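You operate a simulated robot arm through the tools that you are given. There is no shell and no other tool. Be economical: measure what you need, move in short steps, check, and stop when the job is done.

You run a simulated robot arm. Do the job below in one go: nothing can be reset, and whatever is moved stays where it is left.

Task
Put things in order on the top of the blue cart. At the end: the black rubber hanger stands where the cream filter stood; the orange dauber stands on top of the blue filter; the cream filter stands where the orange dauber stood; the teal vent cap stands where the black rubber hanger stood; whatever was shut is shut again. Leave all else as you found it, and nothing knocked over.

It is judged by the outcome, as a careful person would: the job done as asked, and still so three seconds after it is handed in. It fails if anything else is knocked over, pushed out of place, dropped, spilled or broken. A push-on lid holds only when it is set on centred and level and pressed home; a screw cap is set on level and turned clockwise until tight.

Robot
A 6-joint arm with a two-finger parallel gripper, fixed in place. Base frame: the origin is at the foot of the arm, x ahead of it, y to its left, z up; the work surface is at about z = 85. Units: cm, rad, N and s.
With the tool pointing down near the work surface it reaches from about 24 to 64 cm from the base axis. Its first joint turns from -1.152 to 1.152 rad. Payload 2.7 kg.
Tool frame: the origin (TCP) lies between the finger pads and is the grasp point; the fingertips stand 2.3 cm ahead of it; z points along the fingers, y is the line along which they close. The gripper opens to 9.4 cm. The fingers are 3.8 cm wide and 1 cm thick; the gripper's body (5.4 by 9.6 cm) begins 3.9 cm behind the TCP.
Orientation is told as [roll, pitch, yaw] about the base's x, y, z axes, in that order, counted from this pose: with the fingers straight down and closing along the base's y, the tool's x points along the base's -x, its y along +y and its z along -z.

Tools
- The arm moves only by the tool arm_command. Its argument "moves" is a list of rows, each a list of 7 numbers: the shift along the tool's x, y, z in cm, then the turn, a rotation vector about the tool's x, y, z in rad, then the opening, from 0 (shut) to 1 (fully open). In form: [[dx, dy, dz, rx, ry, rz, fingers], ...]. A call has 1 to 20 rows; each row is the pose to reach, as a shift and turn from the pose commanded when the call began, along the tool's axes at that moment. Rows are played at 5 a second. More than 5 cm and 0.15 rad between two rows, or a gripper value outside its range, and nothing of the call is played. Where a pose cannot be reached the arm comes as near as it can. A force on the tool above 40 N (or 10 N above the force at the start of the call, whichever is more), or a blocked arm, ends the call early, and 0.2 s more pass. The fingers move at their own pace (about 4.5 cm/s each) and stop on an object; they squeeze with about 25 N. The grip force told is the motor's: it shows also when the fingers shut on nothing. Time passes only in rows, and 0.2 s behind the last, so rows that repeat a pose let the fingers close. It gives the time, the measured TCP pose, the force on the tool (base axes), the opening and the grip force at its end, in the units of the frame above (readings bear some noise), with the torque about the TCP (base axes, N m) and any sound that the robot's microphone picked up, and new pictures: "views" is both (left out), scene, wrist or none.
- Cameras (640 x 400 px; columns grow to the right, rows downward): "scene" is fixed at [9.97, -44.22, 141.37]; the picture's right is [0.66, -0.75, 0.00], its down [-0.41, -0.36, -0.84] and it looks along [0.63, 0.55, -0.54] (base axes); focal length 348 px, centre (320, 200). "wrist" rides on the gripper at [8.6, 1.6, -7.4] in the tool frame; the picture's right is [-0.18, 0.98, 0.00], its down [-0.58, -0.11, -0.81] and it looks along [-0.79, -0.15, 0.59] (tool axes); focal length 243 px, centre (320, 200). There is no depth. A picture from a camera that has moved, and an enlarged one, comes with that camera's place and axes in the base frame and with its lens. The place of the scene camera against the robot may be out by one fixed shift of up to 1.8 cm in any direction.
- enlarge(camera, box): a new picture of the part [left, top, right, bottom] of that camera's present view, enlarged. The clock stands still meanwhile.
- job_done(): hands the job in; it is judged then, once.

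Work in short steps. Places have to be worked out from the pictures, the camera data and where the tool is seen: move nearer, look again, correct. Check each grasp and each placing, and mend what went wrong. You have 120 turns and 200 pictures in all, those below and enlarged ones among them. Open the gripper and draw the arm clear of the work before you hand the job in, unless the task says otherwise; then end with one line.

The tools are called after "Emit:" as name(argument=value, ...) on one line, values as JSON. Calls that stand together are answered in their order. arm_command: Moves the arm, as the interface text tells. Its arguments: {"type":"object","properties":{"moves":{"type":"array","items":{"type":"array","items":{"type":"number"}}},"views":{"type":"string","enum":["both","scene","wrist","none"]}},"required":["moves"]} The other tools are called the same way: enlarge (camera, box) takes an enlarged picture of a part of a camera's view; job_done () hands the job in.

At the start:

```text
time: 0.0
tool_pos: [32.57, 4.48, 115.09]
ee_rot: [-0.002, 0.0, 0.0]
contact_force: [0.0, -0.1, -0.6]
wrist_torque: [-0.01, -0.02, 0.0]
gripper_width: 9.42
grip_force: 0.0
```

scene: 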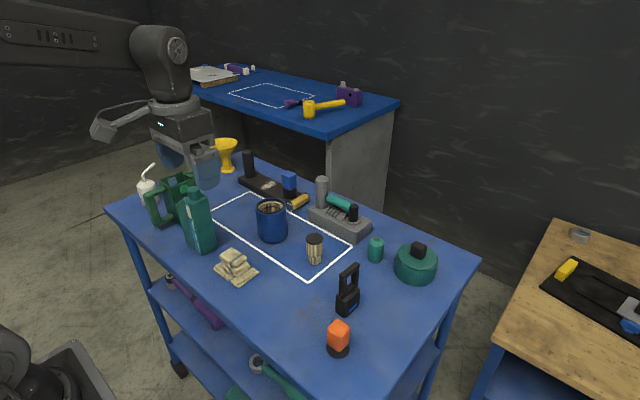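
wrist: 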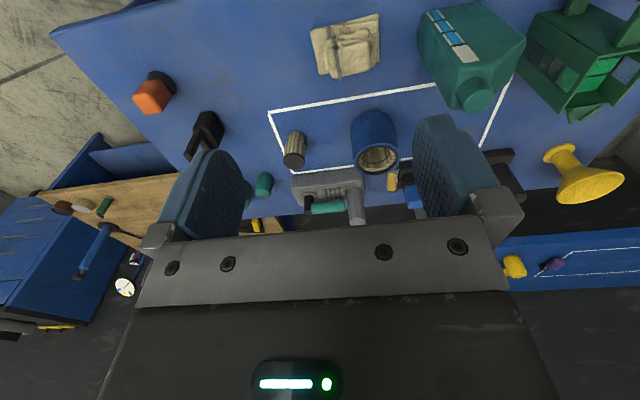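

I'll begin by looking closer at the objects on the cart.

Emit:
enlarge(camera="scene", box=[200, 170, 460, 360])

Emit:
enlarge(camera="wrist", box=[120, 0, 440, 230])

```text
2.11 times, centred on (330, 265) of scene
camera zoom: at [9.97, -44.22, 141.37], right [0.66, -0.75, 0.0], down [-0.41, -0.36, -0.84], along [0.63, 0.55, -0.54], focal length 733 px, centre (299, 63)
```

zoom: 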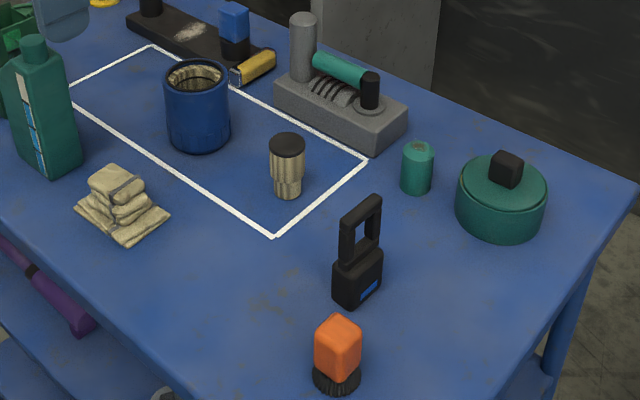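

```text
1.74 times, centred on (280, 115) of wrist
camera zoom: at [23.86, 6.24, 122.46], right [0.18, 0.98, 0.0], down [0.58, -0.11, 0.81], along [0.79, -0.15, -0.59], focal length 422 px, centre (390, 348)
```

zoom: 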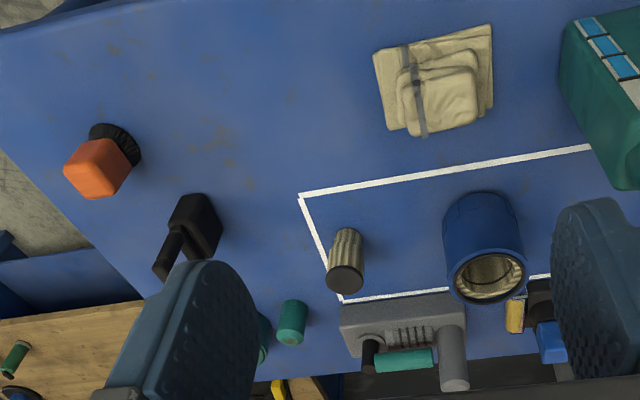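

The pleated cylinder with the dark end should be the cream filter. The black looped block is the hanger, and the small teal cylinder is probably the vent cap. I'll tilt the camera down and move forward to see the tops.

Emit:
arm_command(moves=[[-3, -2, 0, 0, 0.12, 0, 1], [-6, -4, 0, 0, 0.24, 0, 1], [-9, -6, 0, 0, 0.36, 0, 1], [-11, -8, 0, 0, 0.48, 0, 1], [-11, -8, 0, 0, 0.5, 0, 1]])

```text
time: 1.2
tool_pos: [43.59, -3.54, 115.09]
ee_rot: [0.0, 0.502, -0.002]
contact_force: [-0.5, 0.2, 0.9]
wrist_torque: [0.01, 0.04, -0.01]
gripper_width: 9.42
grip_force: 0.1
camera wrist: at [39.52, -1.81, 125.74], right [0.16, 0.98, -0.09], down [0.9, -0.11, 0.43], along [0.41, -0.15, -0.9], focal length 243 px, centre (320, 200)
```

scene: 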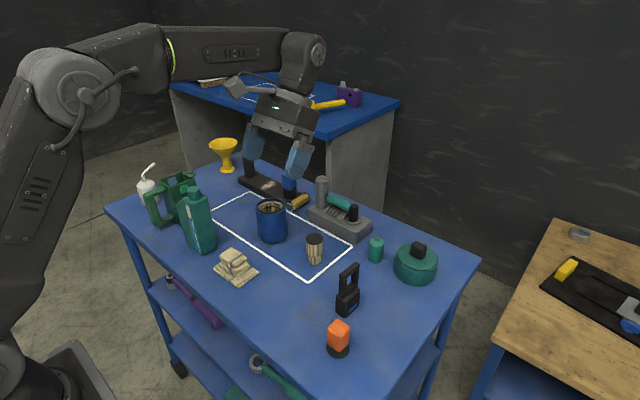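
wrist: 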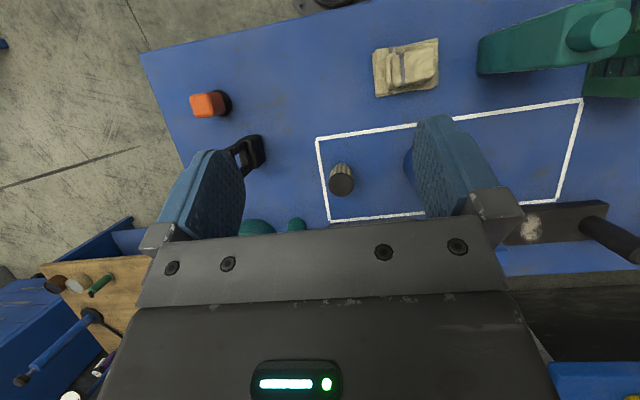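

I need to see down into the blue filter, so I'll shift forward and toward it.

Emit:
arm_command(moves=[[-2.3, 4, -1.3, 0, 0, 0, 1], [-4.6, 8, -2.6, 0, 0, 0, 1], [-7, 12, -3.84, 0, 0, 0, 1], [-7, 12, -3.84, 0, 0, 0, 1]], views="wrist")

Emit:
enlarge(camera="wrist", box=[180, 40, 500, 240])

```text
time: 2.2
tool_pos: [47.6, 8.12, 111.9]
ee_rot: [0.0, 0.495, 0.001]
contact_force: [-0.4, 0.2, -0.4]
wrist_torque: [0.0, -0.01, -0.05]
gripper_width: 9.39
grip_force: 0.0
out of reach, approached as far as the arm can: row 1, 2, 3, 4
camera wrist: at [43.59, 9.79, 122.53], right [0.16, 0.98, -0.09], down [0.9, -0.11, 0.43], along [0.41, -0.15, -0.9], focal length 243 px, centre (320, 200)
```

wrist: 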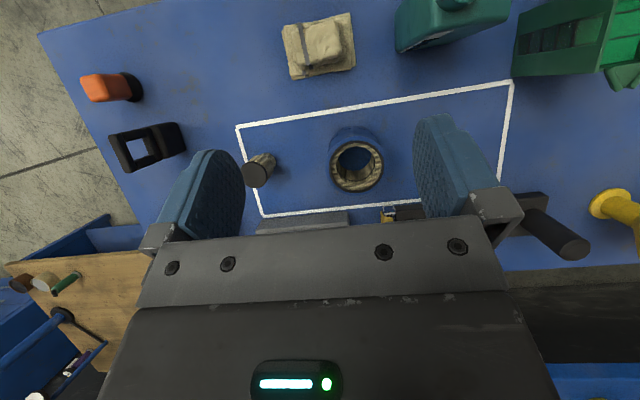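

```text
2.00 times, centred on (340, 140) of wrist
camera zoom: at [43.59, 9.79, 122.53], right [0.16, 0.98, -0.09], down [0.9, -0.11, 0.43], along [0.41, -0.15, -0.9], focal length 485 px, centre (280, 320)
```

zoom: 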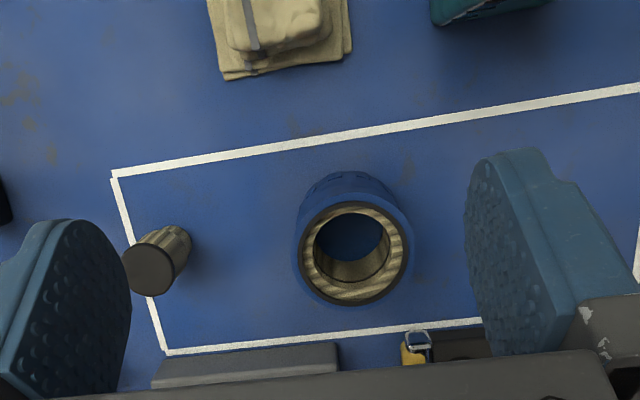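

The blue filter is an open ring, outer about 7 cm with a hole of about 4.5 cm. I need to know the dauber's base width, so I'll go above the dauber with the tool vertical and look closely.

Emit:
arm_command(moves=[[1, -4, 1.2, 0, -0.07, 0, 1], [2, -8.3, 2.4, 0, -0.14, 0, 1], [3, -12.4, 3.6, 0, -0.21, 0, 1], [4, -16.5, 4.8, 0, -0.28, 0, 1], [5, -20.6, 6, 0, -0.35, 0, 1], [6, -24.8, 7.2, 0, -0.42, 0, 1], [6.9, -29, 8.3, 0, -0.5, 0, 1], [6.9, -29, 8.3, 0, -0.5, 0, 1]], views="both")

Emit:
enlarge(camera="wrist", box=[200, 60, 440, 240])

```text
time: 4.0
tool_pos: [37.75, -20.92, 107.79]
ee_rot: [0.0, -0.001, -0.001]
contact_force: [-0.4, 0.5, -0.5]
wrist_torque: [-0.02, -0.01, 0.02]
gripper_width: 9.41
grip_force: 0.0
camera wrist: at [29.08, -19.21, 115.29], right [0.18, 0.98, 0.0], down [0.58, -0.11, 0.81], along [0.79, -0.15, -0.59], focal length 243 px, centre (320, 200)
```

scene: 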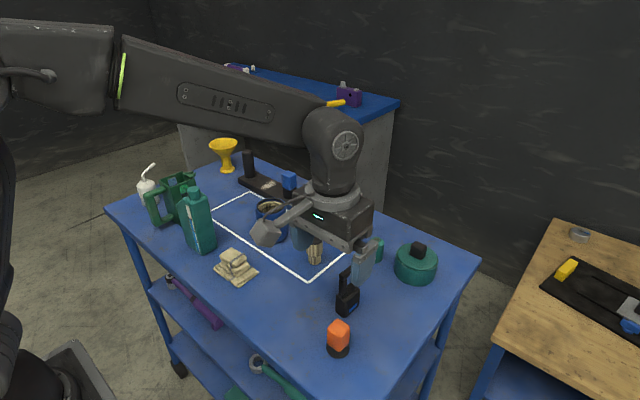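
wrist: 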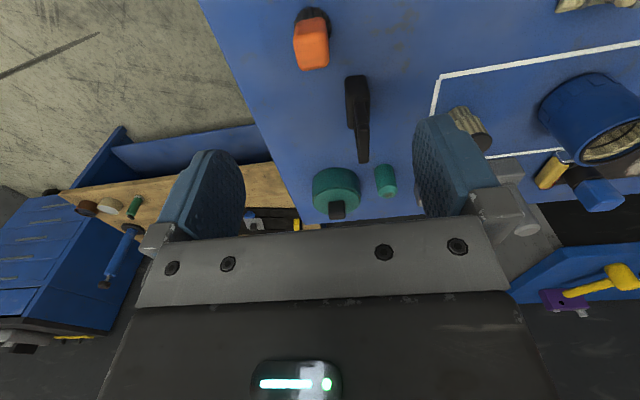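

```text
2.22 times, centred on (320, 150) of wrist
camera zoom: at [29.08, -19.21, 115.29], right [0.18, 0.98, 0.0], down [0.58, -0.11, 0.81], along [0.79, -0.15, -0.59], focal length 539 px, centre (320, 311)
```

zoom: 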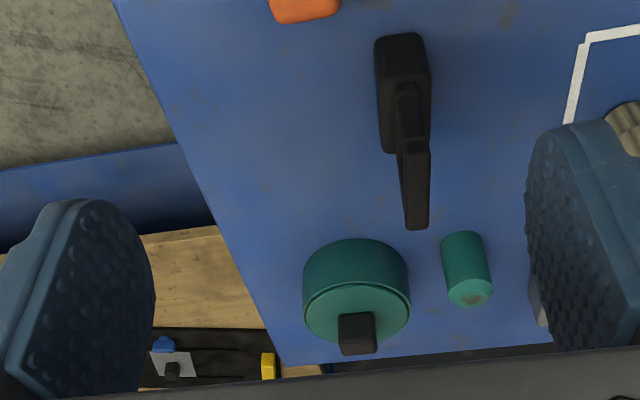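

The dauber stands near [38, -22]. I'll tilt the camera down and lower a little to measure its base, yaw and height.

Emit:
arm_command(moves=[[0, 0, 1, 0, 0.12, 0, 1], [0, 0, 2, 0, 0.24, 0, 1], [0, 0, 3, 0, 0.36, 0, 1], [0, 0, 4, 0, 0.48, 0, 1], [0, 0, 4, 0, 0.5, 0, 1]], views="wrist")

Emit:
enlarge(camera="wrist", box=[220, 40, 460, 220])

Emit:
enlarge(camera="scene", box=[290, 240, 390, 370])

```text
time: 5.2
tool_pos: [37.66, -20.97, 103.96]
ee_rot: [-0.001, 0.501, 0.0]
contact_force: [-1.0, -0.5, 0.5]
wrist_torque: [-0.01, 0.02, 0.0]
gripper_width: 9.41
grip_force: 0.0
camera wrist: at [33.7, -19.18, 114.52], right [0.16, 0.98, -0.09], down [0.9, -0.11, 0.43], along [0.41, -0.15, -0.9], focal length 243 px, centre (320, 200)
```

wrist: 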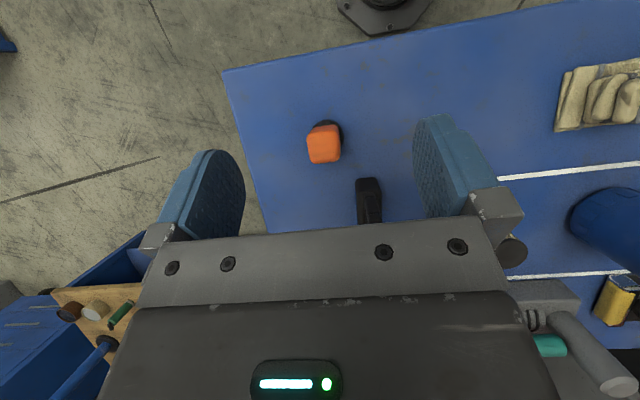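

```text
2.22 times, centred on (340, 130) of wrist
camera zoom: at [33.7, -19.18, 114.52], right [0.16, 0.98, -0.09], down [0.9, -0.11, 0.43], along [0.41, -0.15, -0.9], focal length 539 px, centre (276, 356)
```

zoom: 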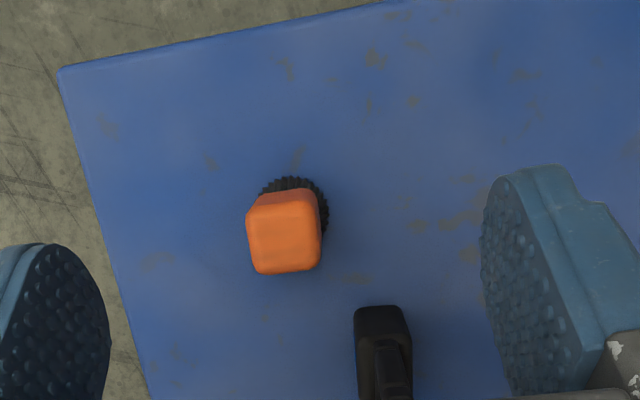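

```text
3.08 times, centred on (340, 305) of scene
camera zoom: at [9.97, -44.22, 141.37], right [0.66, -0.75, 0.0], down [-0.41, -0.36, -0.84], along [0.63, 0.55, -0.54], focal length 1071 px, centre (258, -123)
```

zoom: 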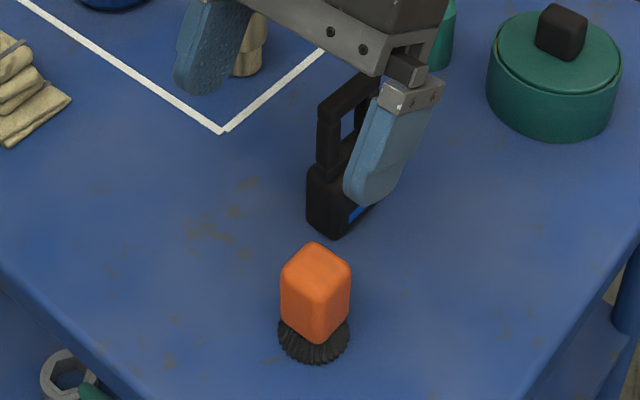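

The dauber base is about 4 cm and the hole about 4.5 cm, so it must rest off-centre on the rim. The cube is aligned with the base axes at about [38.7, -21.8], with its top near z 90.5. I'll go over it with the tool vertical.

Emit:
arm_command(moves=[[-1.3, -0.2, 1.8, 0, -0.12, 0, 1], [-2.6, -0.4, 3.7, 0, -0.25, 0, 1], [-3.9, -0.6, 5.6, 0, -0.38, 0, 1], [-5.2, -0.83, 7.4, 0, -0.5, 0, 1], [-5.2, -0.83, 7.4, 0, -0.5, 0, 1]])

Emit:
enlarge(camera="wrist", box=[200, 60, 440, 240])

```text
time: 6.4
tool_pos: [38.62, -21.85, 94.83]
ee_rot: [0.001, -0.002, 0.0]
contact_force: [-0.9, -0.7, 0.4]
wrist_torque: [0.0, 0.01, 0.01]
gripper_width: 9.4
grip_force: 0.1
camera wrist: at [30.02, -20.04, 102.27], right [0.18, 0.98, 0.0], down [0.58, -0.11, 0.81], along [0.79, -0.15, -0.59], focal length 243 px, centre (320, 200)
```

scene: 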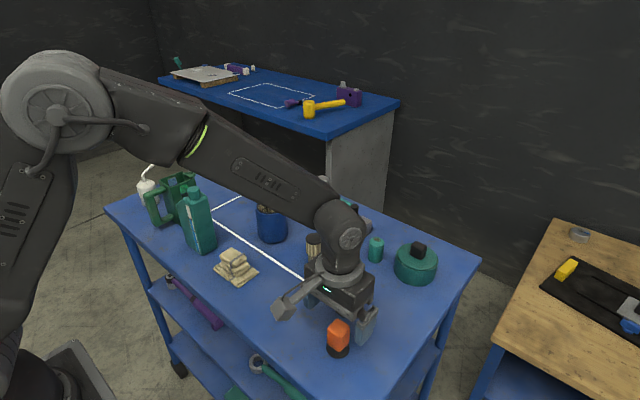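
wrist: 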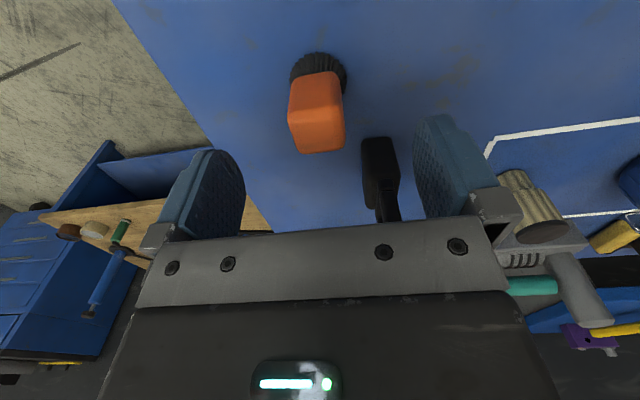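

```text
2.22 times, centred on (320, 150) of wrist
camera zoom: at [30.02, -20.04, 102.27], right [0.18, 0.98, 0.0], down [0.58, -0.11, 0.81], along [0.79, -0.15, -0.59], focal length 539 px, centre (320, 311)
```

zoom: 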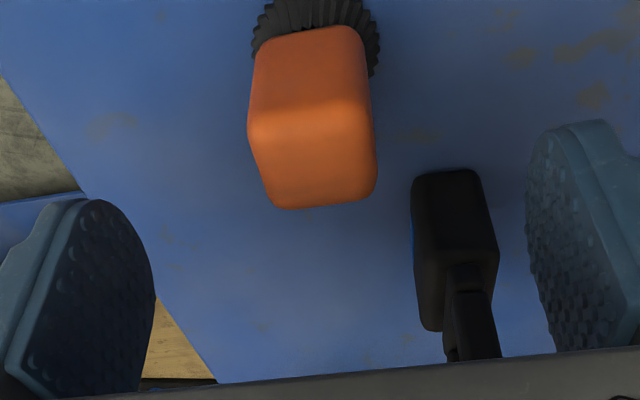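

The dauber is centred at about [38.7, -21.9] with yaw about 0 and its top near z 91. I'll descend to z 89.3 and close.

Emit:
arm_command(moves=[[0, 0, 2.8, 0, 0, 0, 1], [-0.1, 0, 5.5, 0, 0, 0, 1], [-0.1, 0, 5.5, 0, 0, 0, 0.6], [-0.1, 0, 5.5, 0, 0, 0, 0.2], [-0.1, 0, 5.5, 0, 0, 0, 0], [-0.1, 0, 5.5, 0, 0, 0, 0], [-0.1, 0, 5.5, 0, 0, 0, 0]])

```text
time: 8.0
tool_pos: [38.89, -21.77, 89.4]
ee_rot: [-0.001, 0.0, 0.0]
contact_force: [0.4, -0.5, 0.2]
wrist_torque: [0.02, 0.0, 0.02]
gripper_width: 3.13
grip_force: 24.6
camera wrist: at [30.17, -20.01, 96.8], right [0.18, 0.98, 0.0], down [0.58, -0.11, 0.81], along [0.79, -0.15, -0.59], focal length 243 px, centre (320, 200)
```

scene: 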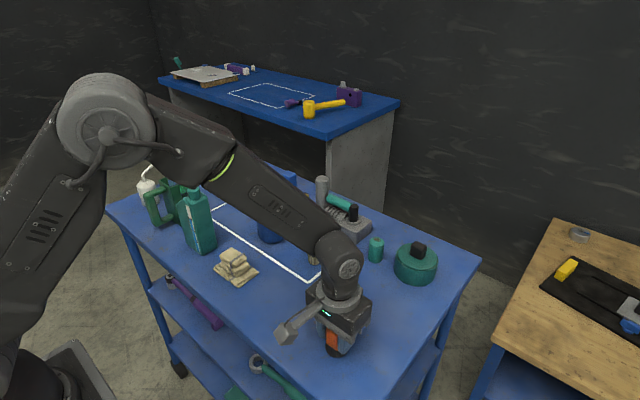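
wrist: 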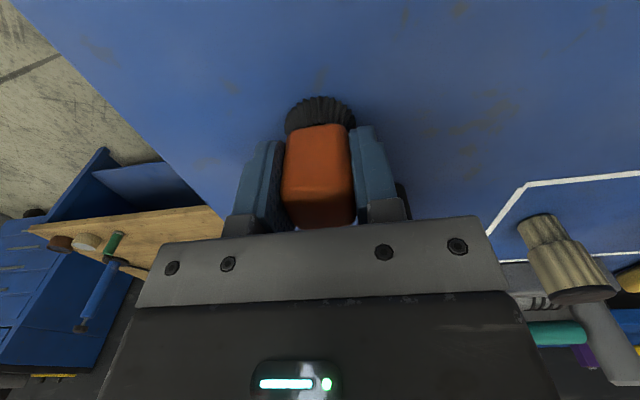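

Grasped with width 3.13. I'll lift and carry it to a standoff short of the blue filter to measure the filter's rim.

Emit:
arm_command(moves=[[-0.1, 0, -3, 0, 0, 0, 0], [-0.1, 0, -7.5, 0, 0, 0, 0], [-0.1, 0, -12, 0, 0, 0, 0], [-0.1, 0, -16, 0, 0, 0, 0], [-0.6, 4.5, -16, 0, 0, 0, 0], [-1.1, 9, -16, 0, 0, 0, 0], [-1.6, 13.5, -16, 0, 0, 0, 0], [-2.1, 18, -16, 0, 0, 0, 0], [-2.6, 22.5, -16, 0, 0, 0, 0], [-3.1, 27, -16, 0, 0, 0, 0], [-3.6, 31.5, -16, 0, 0, 0, 0], [-3.6, 31.5, -16, 0, 0, 0, 0]])

Emit:
enlarge(camera="wrist", box=[200, 60, 440, 240])

```text
time: 10.6
tool_pos: [42.55, 9.77, 105.3]
ee_rot: [-0.001, -0.001, 0.0]
contact_force: [-0.6, 0.1, -0.8]
wrist_torque: [0.01, -0.04, -0.02]
gripper_width: 3.16
grip_force: 25.2
camera wrist: at [33.84, 11.48, 112.73], right [0.18, 0.98, 0.0], down [0.58, -0.11, 0.81], along [0.79, -0.15, -0.59], focal length 243 px, centre (320, 200)
```

scene: 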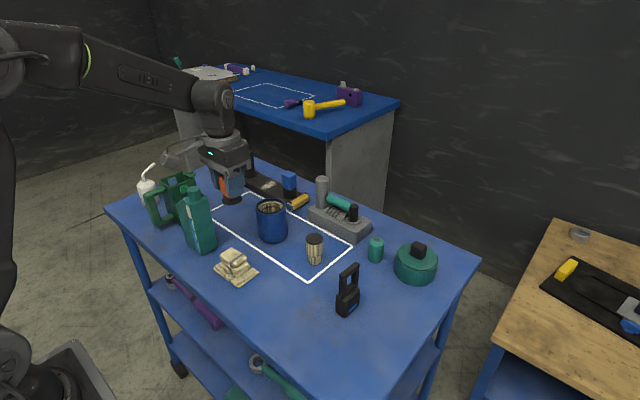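
wrist: 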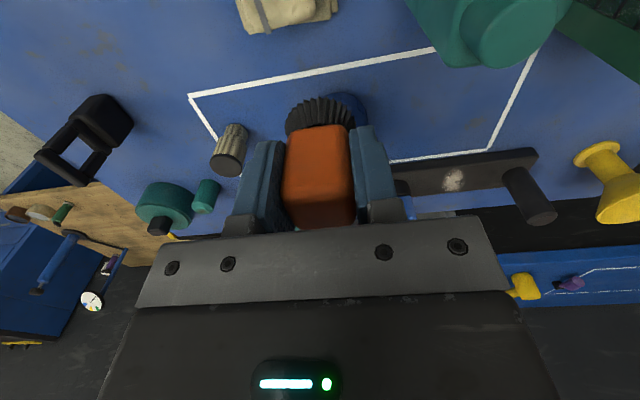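

```text
2.22 times, centred on (320, 150) of wrist
camera zoom: at [33.84, 11.48, 112.73], right [0.18, 0.98, 0.0], down [0.58, -0.11, 0.81], along [0.79, -0.15, -0.59], focal length 539 px, centre (320, 311)
```

zoom: 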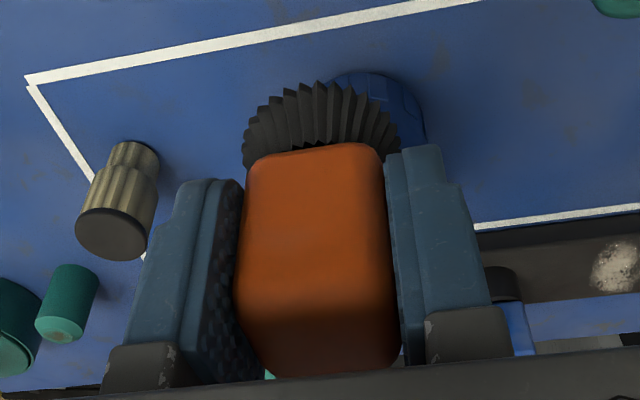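

The held dauber blocks the filter, so I'll step aside (-y) to see the filter's rim to the right of the gripper and measure it.

Emit:
arm_command(moves=[[-0.5, -4.3, 1, 0, 0, 0, 0], [-1, -8.6, 2, 0, 0, 0, 0], [-1.5, -13, 3, 0, 0, 0, 0], [-1.5, -13, 3, 0, 0, 0, 0]], views="wrist")

Emit:
enlarge(camera="wrist", box=[410, 90, 570, 210])

```text
time: 11.6
tool_pos: [43.97, -3.43, 102.19]
ee_rot: [-0.001, -0.002, 0.002]
contact_force: [-0.7, 0.4, -0.8]
wrist_torque: [-0.03, 0.01, 0.02]
gripper_width: 3.19
grip_force: 25.0
camera wrist: at [35.29, -1.57, 109.67], right [0.18, 0.98, 0.0], down [0.58, -0.11, 0.81], along [0.79, -0.15, -0.59], focal length 243 px, centre (320, 200)
```

wrist: 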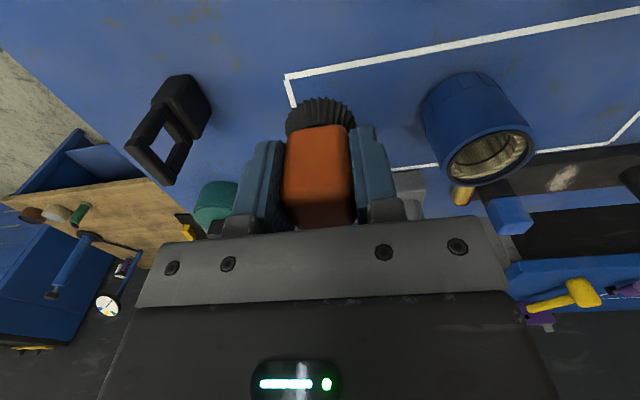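

```text
3.33 times, centred on (490, 150) of wrist
camera zoom: at [35.29, -1.57, 109.67], right [0.18, 0.98, 0.0], down [0.58, -0.11, 0.81], along [0.79, -0.15, -0.59], focal length 809 px, centre (-247, 367)
```

zoom: 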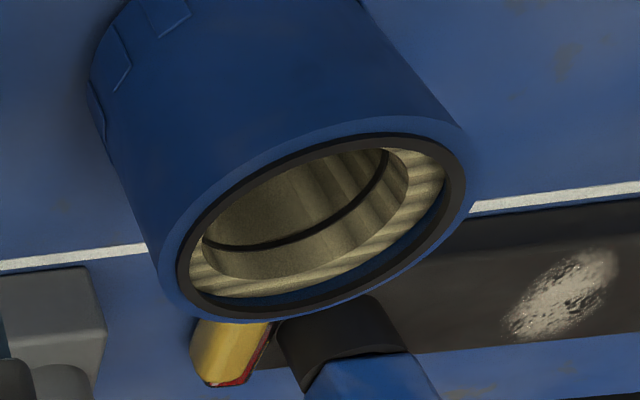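

I'll enlarge the rim further to judge whether the pleat ring is recessed.

Emit:
enlarge(camera="wrist", box=[440, 120, 540, 190])

Emit:
enlarge(camera="scene", box=[245, 190, 335, 270])

```text
5.71 times, centred on (490, 155) of wrist
camera zoom: at [35.29, -1.57, 109.67], right [0.18, 0.98, 0.0], down [0.58, -0.11, 0.81], along [0.79, -0.15, -0.59], focal length 1386 px, centre (-651, 457)
```

zoom: 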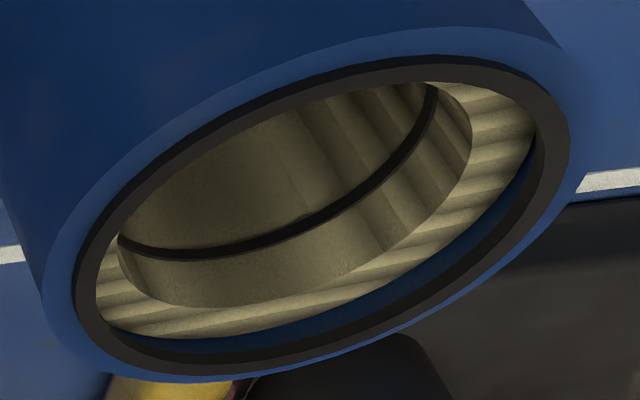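

```text
5.00 times, centred on (290, 230) of scene
camera zoom: at [9.97, -44.23, 141.37], right [0.66, -0.75, 0.0], down [-0.41, -0.36, -0.84], along [0.63, 0.55, -0.54], focal length 1740 px, centre (470, 50)
```

zoom: 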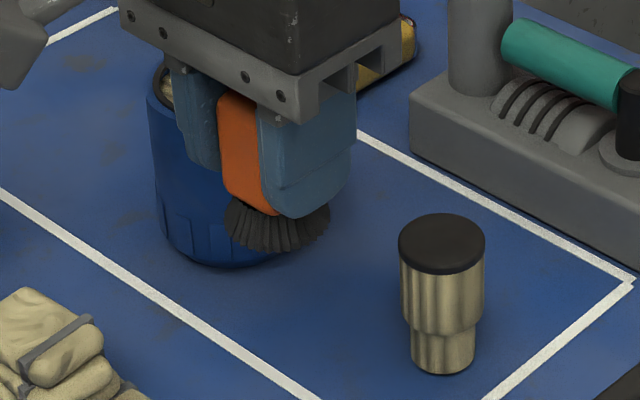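

The pleat ring is recessed a bit below a thin gasket rim. Two views put the filter's centre at about [52.7, 10.1] with the rim at z 93.8. I'll move above the centre and probe gently.

Emit:
arm_command(moves=[[-2, 4, 0, 0, 0, 0, 0], [-4.3, 8, 0, 0, 0, 0, 0], [-6.5, 11.5, 0, 0, 0, 0, 0], [-8.7, 13.5, 0, 0, 0, 0, 0], [-8.7, 13.5, 0, 0, 0, 0, 0]])

Emit:
enlarge(camera="scene", box=[225, 170, 325, 250])

Emit:
enlarge(camera="wrist", box=[240, 50, 420, 190])

```text
time: 12.8
tool_pos: [52.51, 10.31, 102.26]
ee_rot: [0.0, 0.0, 0.001]
contact_force: [0.7, 0.2, -1.3]
wrist_torque: [-0.01, -0.04, 0.04]
gripper_width: 3.13
grip_force: 24.9
camera wrist: at [43.89, 12.12, 109.73], right [0.18, 0.98, 0.0], down [0.58, -0.11, 0.81], along [0.79, -0.15, -0.59], focal length 243 px, centre (320, 200)
```

scene: 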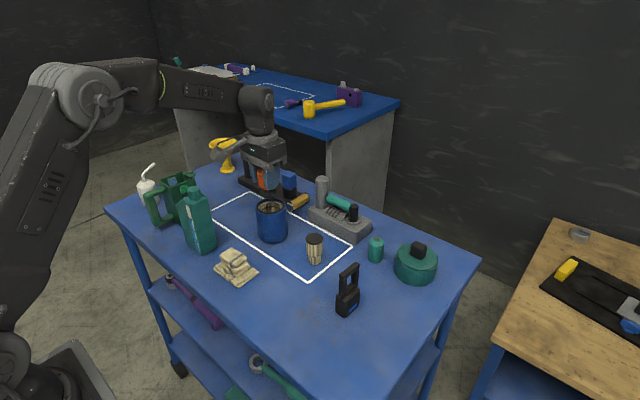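
wrist: 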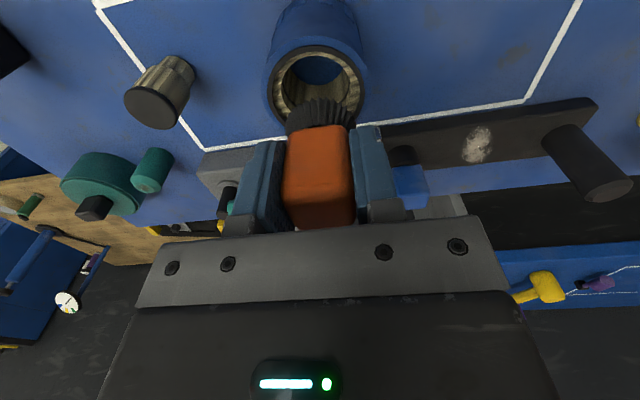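

```text
5.00 times, centred on (275, 210) of scene
camera zoom: at [9.98, -44.22, 141.37], right [0.66, -0.75, 0.0], down [-0.41, -0.36, -0.84], along [0.63, 0.55, -0.54], focal length 1740 px, centre (545, 150)
```

zoom: 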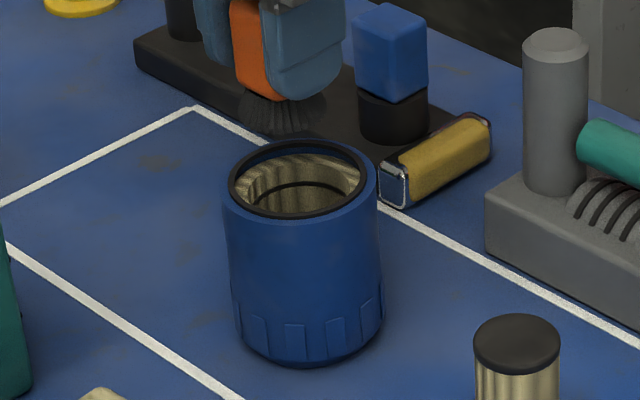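

```text
2.86 times, centred on (330, 120) of wrist
camera zoom: at [43.89, 12.12, 109.73], right [0.18, 0.98, 0.0], down [0.58, -0.11, 0.81], along [0.79, -0.15, -0.59], focal length 693 px, centre (291, 429)
```

zoom: 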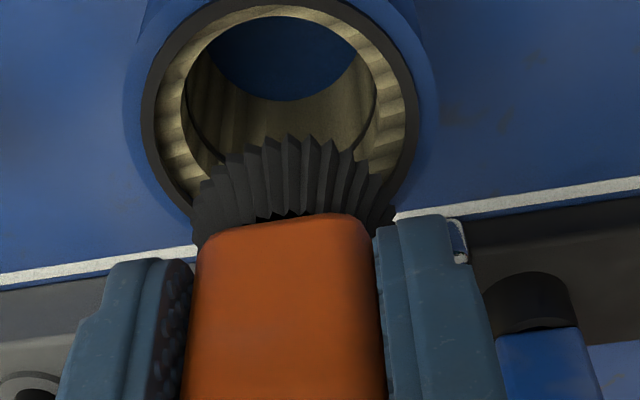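

The dauber's base (about 4.2 cm) is a bit smaller than the hole (about 4.6 cm), and its centre sits at about TCP + [0.1, 0.2]. I'll lower it centred near the rim and read contact in small steps.

Emit:
arm_command(moves=[[-0.1, -0.3, 0, 0, 0, 0, 0], [-0.1, -0.3, 2, 0, 0, 0, 0], [-0.1, -0.3, 3.6, 0, 0, 0, 0], [-0.1, -0.3, 3.6, 0, 0, 0, 0]], views="wrist")

Emit:
enlarge(camera="wrist", box=[240, 50, 420, 190])

```text
time: 13.8
tool_pos: [52.68, 9.85, 98.74]
ee_rot: [0.0, 0.001, 0.0]
contact_force: [0.0, 0.3, 0.1]
wrist_torque: [-0.02, -0.03, 0.01]
gripper_width: 3.18
grip_force: 25.2
camera wrist: at [44.02, 11.71, 106.09], right [0.18, 0.98, 0.0], down [0.58, -0.11, 0.81], along [0.79, -0.15, -0.59], focal length 243 px, centre (320, 200)
```

wrist: 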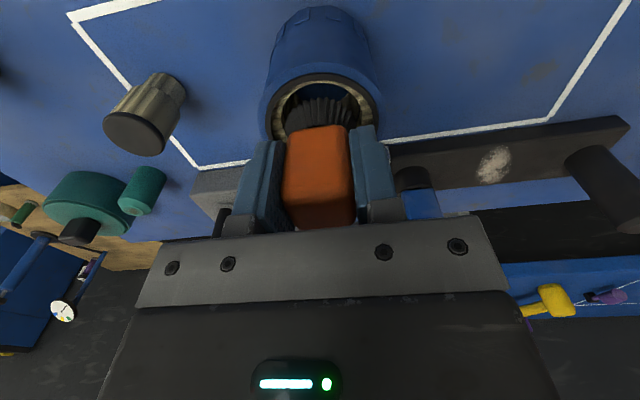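

```text
2.86 times, centred on (330, 120) of wrist
camera zoom: at [44.02, 11.71, 106.09], right [0.18, 0.98, 0.0], down [0.58, -0.11, 0.81], along [0.79, -0.15, -0.59], focal length 693 px, centre (291, 429)
```

zoom: 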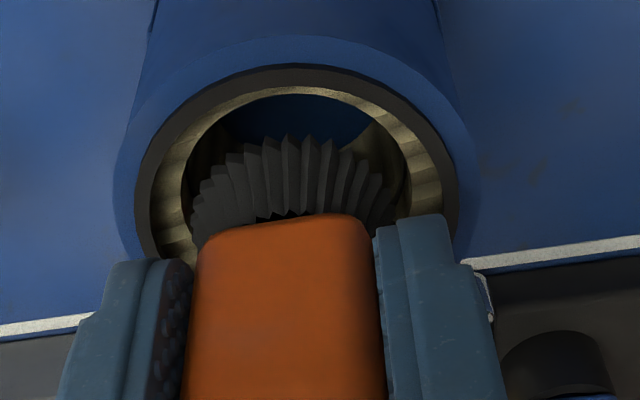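

Visually the base would pass into the hole. I'll probe gently, watching the force.

Emit:
arm_command(moves=[[0, 0, 0.3, 0, 0, 0, 0], [0, 0, 0.5, 0, 0, 0, 0]], views="none")

Emit:
arm_command(moves=[[0, 0, 0.2, 0, 0, 0, 0], [0, 0, 0.3, 0, 0, 0, 0]], views="none")

Emit:
arm_command(moves=[[0, 0, 0.2, 0, 0, 0, 0], [0, 0, 0.3, 0, 0, 0, 0]], views="none")

```text
time: 14.4
tool_pos: [52.85, 9.89, 98.52]
ee_rot: [0.0, -0.004, -0.001]
contact_force: [-5.7, 0.3, 21.1]
wrist_torque: [0.03, 0.16, 0.04]
gripper_width: 3.19
grip_force: 24.9
```

```text
time: 15.0
tool_pos: [52.65, 9.97, 98.2]
ee_rot: [0.001, -0.007, 0.0]
contact_force: [2.7, 0.2, 22.7]
wrist_torque: [0.01, -0.15, 0.04]
gripper_width: 3.21
grip_force: 25.1
```

```text
time: 15.6
tool_pos: [52.81, 9.82, 98.01]
ee_rot: [0.001, -0.008, -0.001]
contact_force: [-4.0, -1.8, 34.9]
wrist_torque: [-0.07, 0.35, 0.05]
gripper_width: 3.15
grip_force: 25.0
```

Contact at about z 98.5, near rim level. I'll back off slightly to relieve the load and look.

Emit:
arm_command(moves=[[0, 0, -0.2, 0, 0, 0, 0], [0, 0, -0.4, 0, 0, 0, 0], [0, 0, -0.4, 0, 0, 0, 0]])

Emit:
enlarge(camera="wrist", box=[240, 50, 420, 190])

Emit:
enlarge(camera="scene", box=[225, 170, 325, 250])

```text
time: 16.4
tool_pos: [52.8, 9.89, 98.11]
ee_rot: [0.001, 0.0, -0.001]
contact_force: [4.8, 0.2, 14.0]
wrist_torque: [0.04, -0.38, 0.02]
gripper_width: 3.12
grip_force: 25.0
camera wrist: at [44.06, 11.68, 105.47], right [0.18, 0.98, 0.0], down [0.58, -0.11, 0.81], along [0.79, -0.15, -0.59], focal length 243 px, centre (320, 200)
```

scene: 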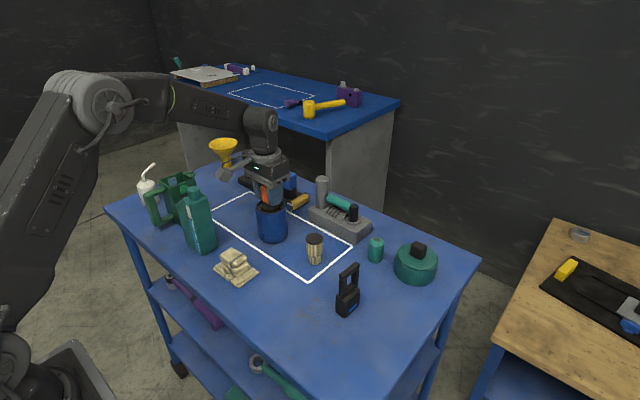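
wrist: 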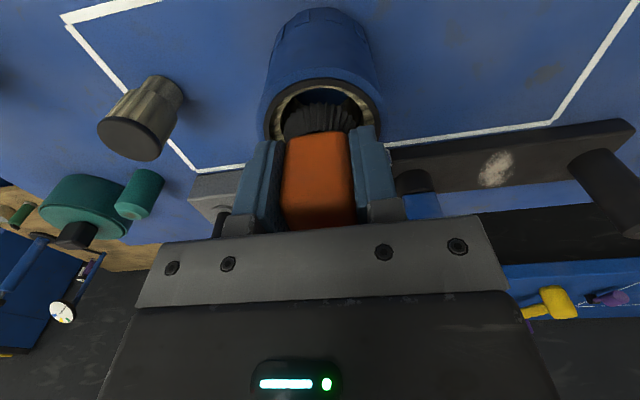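

```text
2.86 times, centred on (330, 120) of wrist
camera zoom: at [44.06, 11.68, 105.47], right [0.18, 0.98, 0.0], down [0.58, -0.11, 0.81], along [0.79, -0.15, -0.59], focal length 693 px, centre (291, 429)
```

zoom: 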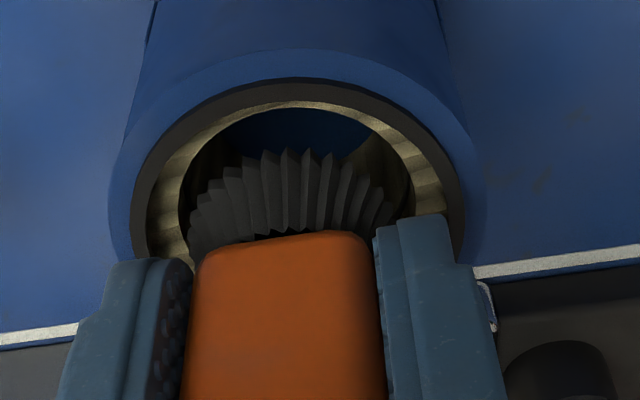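

```text
5.00 times, centred on (275, 210) of scene
camera zoom: at [9.96, -44.23, 141.37], right [0.66, -0.75, 0.0], down [-0.41, -0.36, -0.84], along [0.63, 0.55, -0.54], focal length 1740 px, centre (545, 150)
```

zoom: 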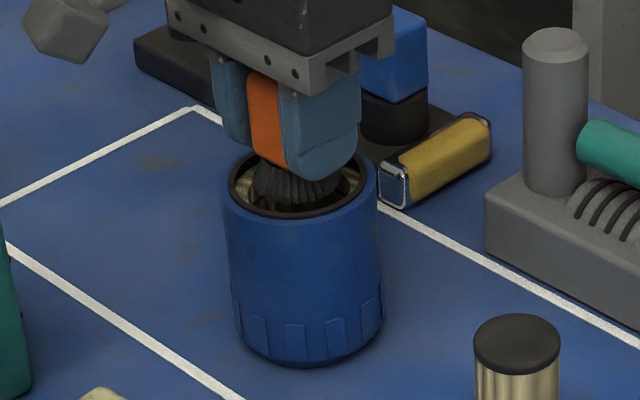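

There is firm, central support: contact starts at rim height with its centre of pressure near the dauber's axis. The dauber only slid up about 0.4 cm in the grip and stayed level. I'll ease the load and open slightly to see if it stands.

Emit:
arm_command(moves=[[0, 0, -0.1, 0, 0, 0, 0], [0, 0, -0.1, 0, 0, 0, 0.34], [0, 0, -0.1, 0, 0, 0, 0.38], [0, 0, -0.1, 0, 0, 0, 0.38]])

Emit:
enlarge(camera="wrist", box=[240, 50, 420, 190])

Emit:
enlarge(camera="scene", box=[225, 170, 325, 250])

```text
time: 17.4
tool_pos: [52.65, 9.9, 98.15]
ee_rot: [0.0, 0.002, -0.002]
contact_force: [-2.5, -1.1, 7.8]
wrist_torque: [-0.03, 0.04, 0.0]
gripper_width: 3.44
grip_force: 0.1
camera wrist: at [44.01, 11.64, 105.52], right [0.18, 0.98, 0.0], down [0.58, -0.11, 0.8], along [0.79, -0.15, -0.59], focal length 243 px, centre (320, 200)
```

scene: 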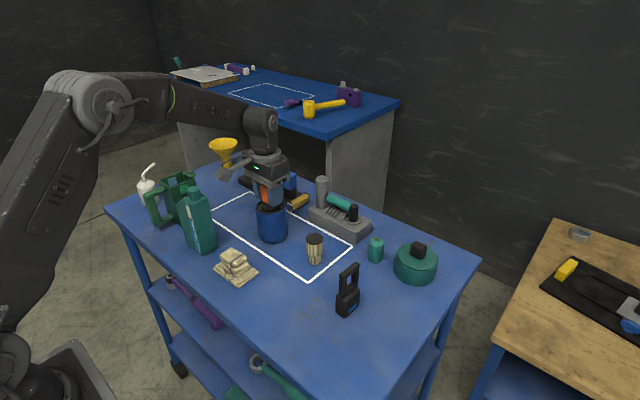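
wrist: 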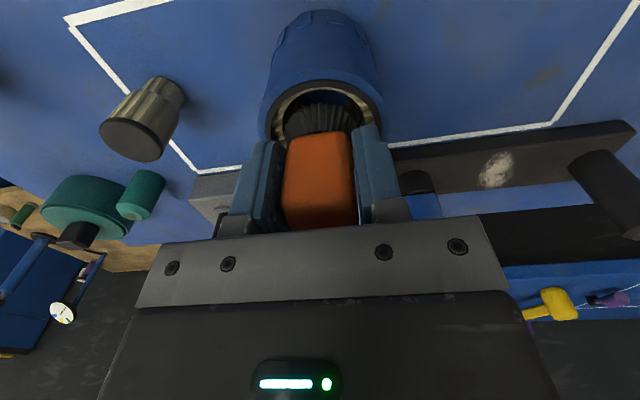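

```text
2.86 times, centred on (330, 120) of wrist
camera zoom: at [44.01, 11.64, 105.52], right [0.18, 0.98, 0.0], down [0.58, -0.11, 0.8], along [0.79, -0.15, -0.59], focal length 693 px, centre (291, 429)
```

zoom: 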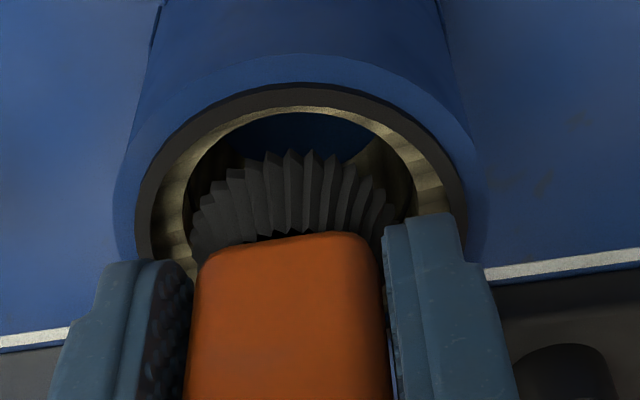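

```text
5.00 times, centred on (275, 210) of scene
camera zoom: at [9.96, -44.23, 141.37], right [0.66, -0.75, 0.0], down [-0.41, -0.36, -0.84], along [0.63, 0.55, -0.54], focal length 1740 px, centre (545, 150)
```

zoom: 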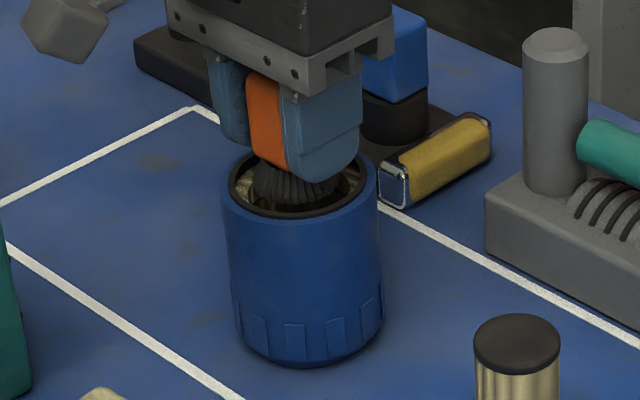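

The grip is released and the dauber stands on its own at the hole. I'll open further and raise straight up.

Emit:
arm_command(moves=[[0, 0, 0, 0, 0, 0, 0.5], [0, 0, 0, 0, 0, 0, 0.7], [0, 0, -0.5, 0, 0, 0, 0.7], [0, 0, -3, 0, 0, 0, 0.7], [0, 0, -7, 0, 0, 0, 0.8], [0, 0, -7, 0, 0, 0, 0.8]])

Emit:
enlarge(camera="scene", box=[225, 170, 325, 250])

```text
time: 18.8
tool_pos: [52.77, 9.87, 105.15]
ee_rot: [0.001, -0.002, 0.0]
contact_force: [0.7, -0.2, 0.0]
wrist_torque: [0.02, 0.03, -0.02]
gripper_width: 7.55
grip_force: 0.1
camera wrist: at [44.05, 11.63, 112.55], right [0.18, 0.98, 0.0], down [0.58, -0.11, 0.81], along [0.79, -0.15, -0.59], focal length 243 px, centre (320, 200)
```

scene: 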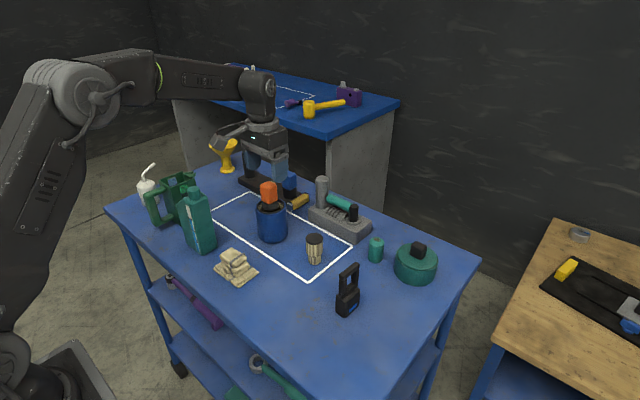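
wrist: 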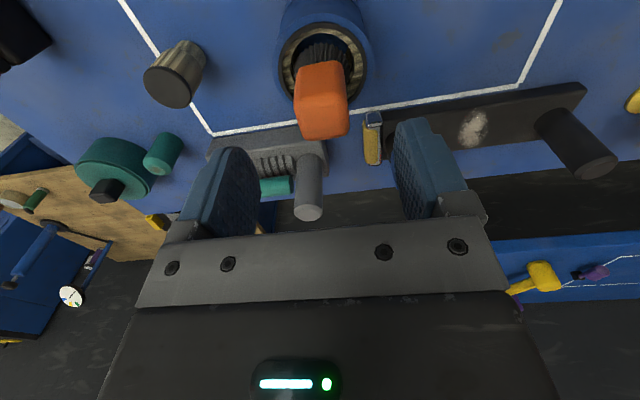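

```text
5.00 times, centred on (275, 210) of scene
camera zoom: at [9.97, -44.22, 141.37], right [0.66, -0.75, 0.0], down [-0.41, -0.36, -0.84], along [0.63, 0.55, -0.54], focal length 1740 px, centre (545, 150)
```

zoom: 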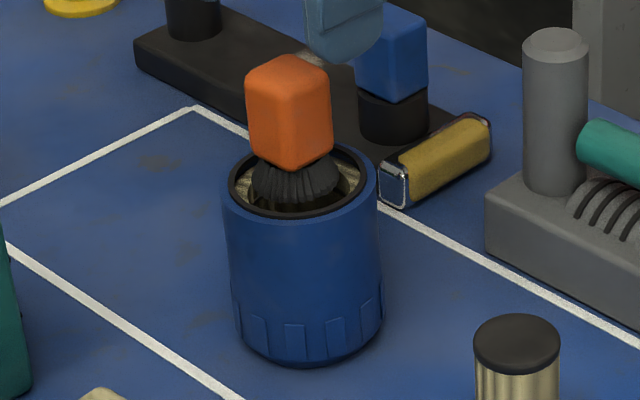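

The dauber stands upright and centred on the blue filter. Next is the cream filter; I'll move up to it, standing off slightly behind and above.

Emit:
arm_command(moves=[[1, -4.5, 0, 0, 0, 0, 1], [2, -9, 0, 0, 0, 0, 1], [3, -13.5, 1, 0, 0, 0, 1], [3, -13.5, 3, 0, 0, 0, 1], [3, -13.5, 3, 0, 0, 0, 1]], views="wrist")

Emit:
enlarge(camera="wrist", box=[220, 20, 440, 185])

```text
time: 20.0
tool_pos: [49.81, -3.56, 102.05]
ee_rot: [0.0, 0.0, 0.0]
contact_force: [0.6, 0.7, 0.5]
wrist_torque: [0.03, -0.02, 0.0]
gripper_width: 9.4
grip_force: 0.0
camera wrist: at [41.11, -1.81, 109.44], right [0.18, 0.98, 0.0], down [0.58, -0.11, 0.81], along [0.79, -0.15, -0.59], focal length 243 px, centre (320, 200)
```

wrist: 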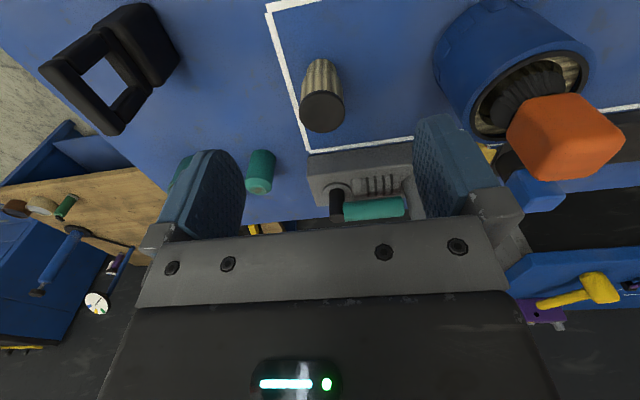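

```text
2.42 times, centred on (330, 102) of wrist
camera zoom: at [41.11, -1.81, 109.44], right [0.18, 0.98, 0.0], down [0.58, -0.11, 0.81], along [0.79, -0.15, -0.59], focal length 588 px, centre (296, 436)
```

zoom: 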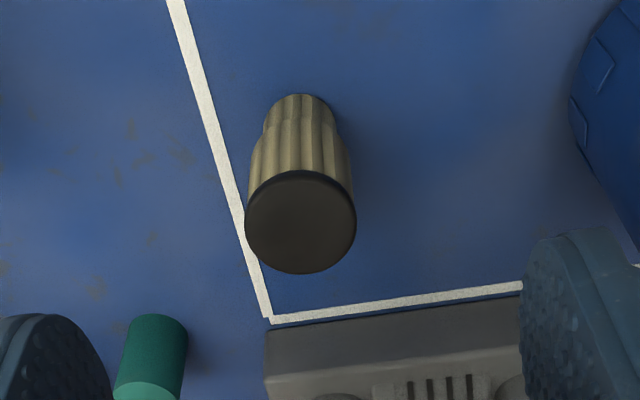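

The cream filter is at about [52.75, -3.85], top z about 91.8, wide part about 3.8 cm across. I'll go over it, descend to z 89.8 and grip.

Emit:
arm_command(moves=[[-2.9, -0.29, 2, 0, 0, 0, 1], [-2.9, -0.29, 5, 0, 0, 0, 1], [-2.9, -0.29, 8.5, 0, 0, 0, 1], [-2.9, -0.29, 12.25, 0, 0, 0, 1], [-2.9, -0.29, 12.25, 0, 0, 0, 0.7], [-2.9, -0.29, 12.25, 0, 0, 0, 0.4], [-2.9, -0.29, 12.25, 0, 0, 0, 0.1], [-2.9, -0.29, 12.25, 0, 0, 0, 0], [-2.9, -0.29, 12.25, 0, 0, 0, 0]])

Emit:
enlarge(camera="wrist", box=[220, 60, 420, 230])

```text
time: 22.0
tool_pos: [52.63, -3.82, 89.88]
ee_rot: [0.002, 0.001, 0.0]
contact_force: [0.4, 0.0, -1.2]
wrist_torque: [-0.05, 0.0, -0.02]
gripper_width: 3.72
grip_force: 25.1
camera wrist: at [43.9, -2.1, 97.35], right [0.18, 0.98, 0.0], down [0.58, -0.11, 0.81], along [0.79, -0.15, -0.59], focal length 243 px, centre (320, 200)
```

scene: 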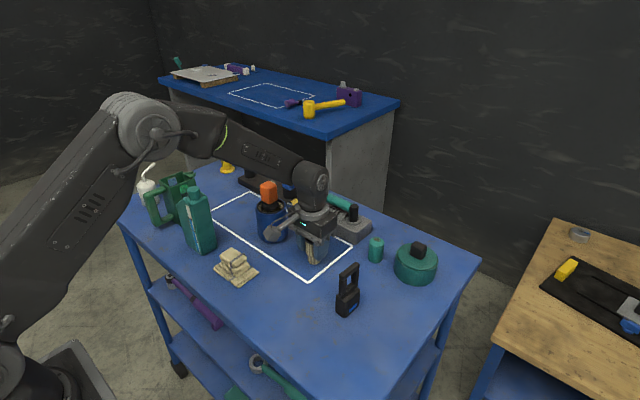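
wrist: 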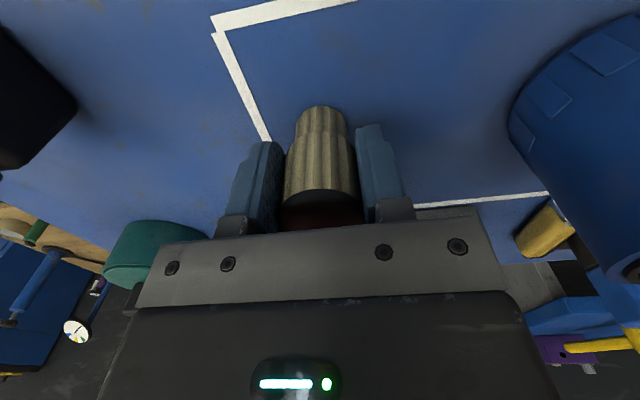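

```text
2.35 times, centred on (320, 145) of wrist
camera zoom: at [43.9, -2.1, 97.35], right [0.18, 0.98, 0.0], down [0.58, -0.11, 0.81], along [0.79, -0.15, -0.59], focal length 571 px, centre (320, 329)
```

zoom: 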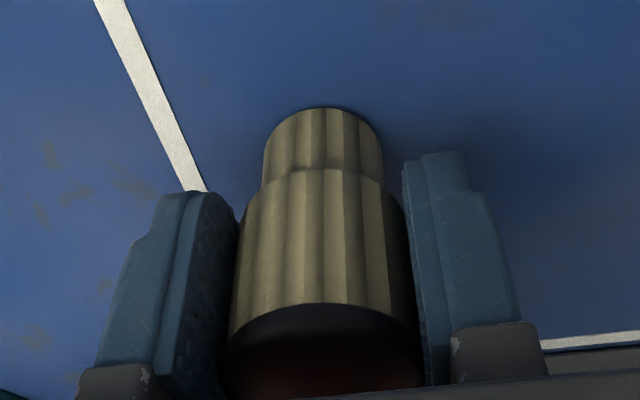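

Gripped at width 3.72. I'll lift, carry to the dauber's old spot [38.75, -21.85], and stop just above the surface.

Emit:
arm_command(moves=[[0, 0, -4, 0, 0, 0, 0], [0, 0, -8, 0, 0, 0, 0], [0, 0, -12, 0, 0, 0, 0], [0, 0, -16, 0, 0, 0, 0], [2.8, -3.6, -16, 0, 0, 0, 0], [5.6, -7.2, -16, 0, 0, 0, 0], [8.4, -10.8, -16, 0, 0, 0, 0], [11.2, -14.4, -16, 0, 0, 0, 0], [14.1, -18, -16, 0, 0, 0, 0], [14.1, -18, -12, 0, 0, 0, 0], [14.1, -18, -8, 0, 0, 0, 0], [14.1, -18, -4, 0, 0, 0, 0], [14.1, -18, -1.5, 0, 0, 0, 0], [14.1, -18, -1.5, 0, 0, 0, 0]])

Emit:
enlarge(camera="wrist", box=[220, 60, 420, 230])

```text
time: 25.0
tool_pos: [38.54, -21.85, 91.42]
ee_rot: [0.001, 0.0, 0.0]
contact_force: [-0.2, 0.2, -1.5]
wrist_torque: [0.01, -0.01, 0.01]
gripper_width: 3.66
grip_force: 24.9
camera wrist: at [29.85, -20.06, 98.75], right [0.18, 0.98, 0.0], down [0.58, -0.11, 0.81], along [0.79, -0.15, -0.59], focal length 243 px, centre (320, 200)
```

scene: 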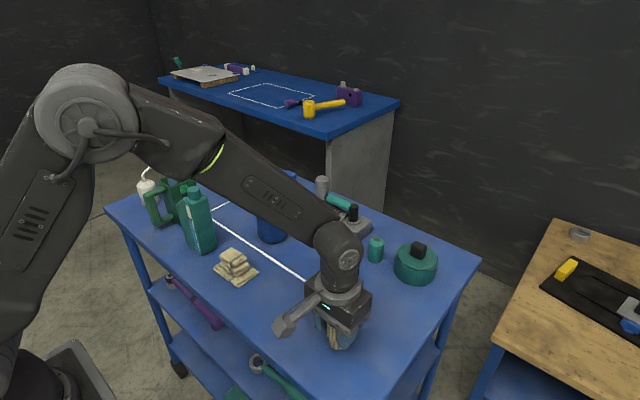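
wrist: 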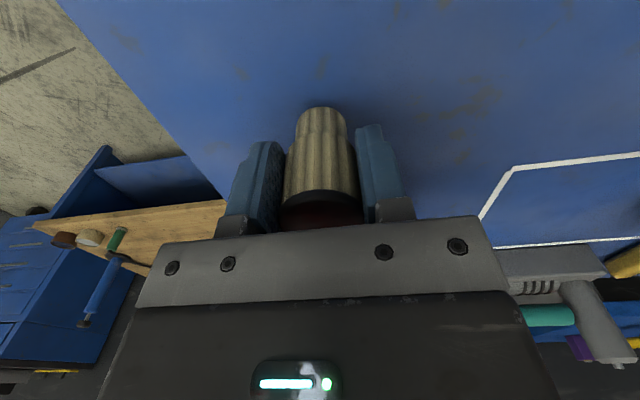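

```text
2.35 times, centred on (320, 145) of wrist
camera zoom: at [29.85, -20.06, 98.75], right [0.18, 0.98, 0.0], down [0.58, -0.11, 0.81], along [0.79, -0.15, -0.59], focal length 571 px, centre (320, 329)
```

zoom: 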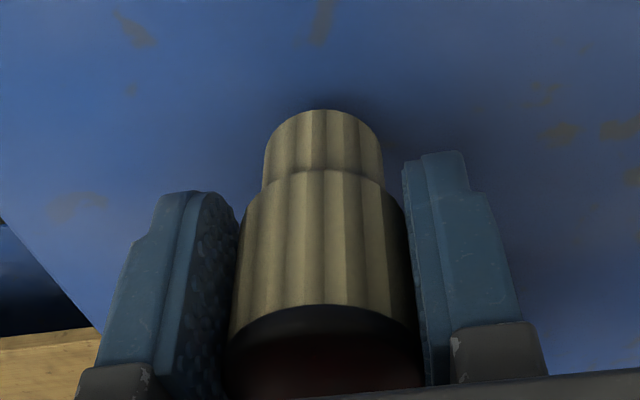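

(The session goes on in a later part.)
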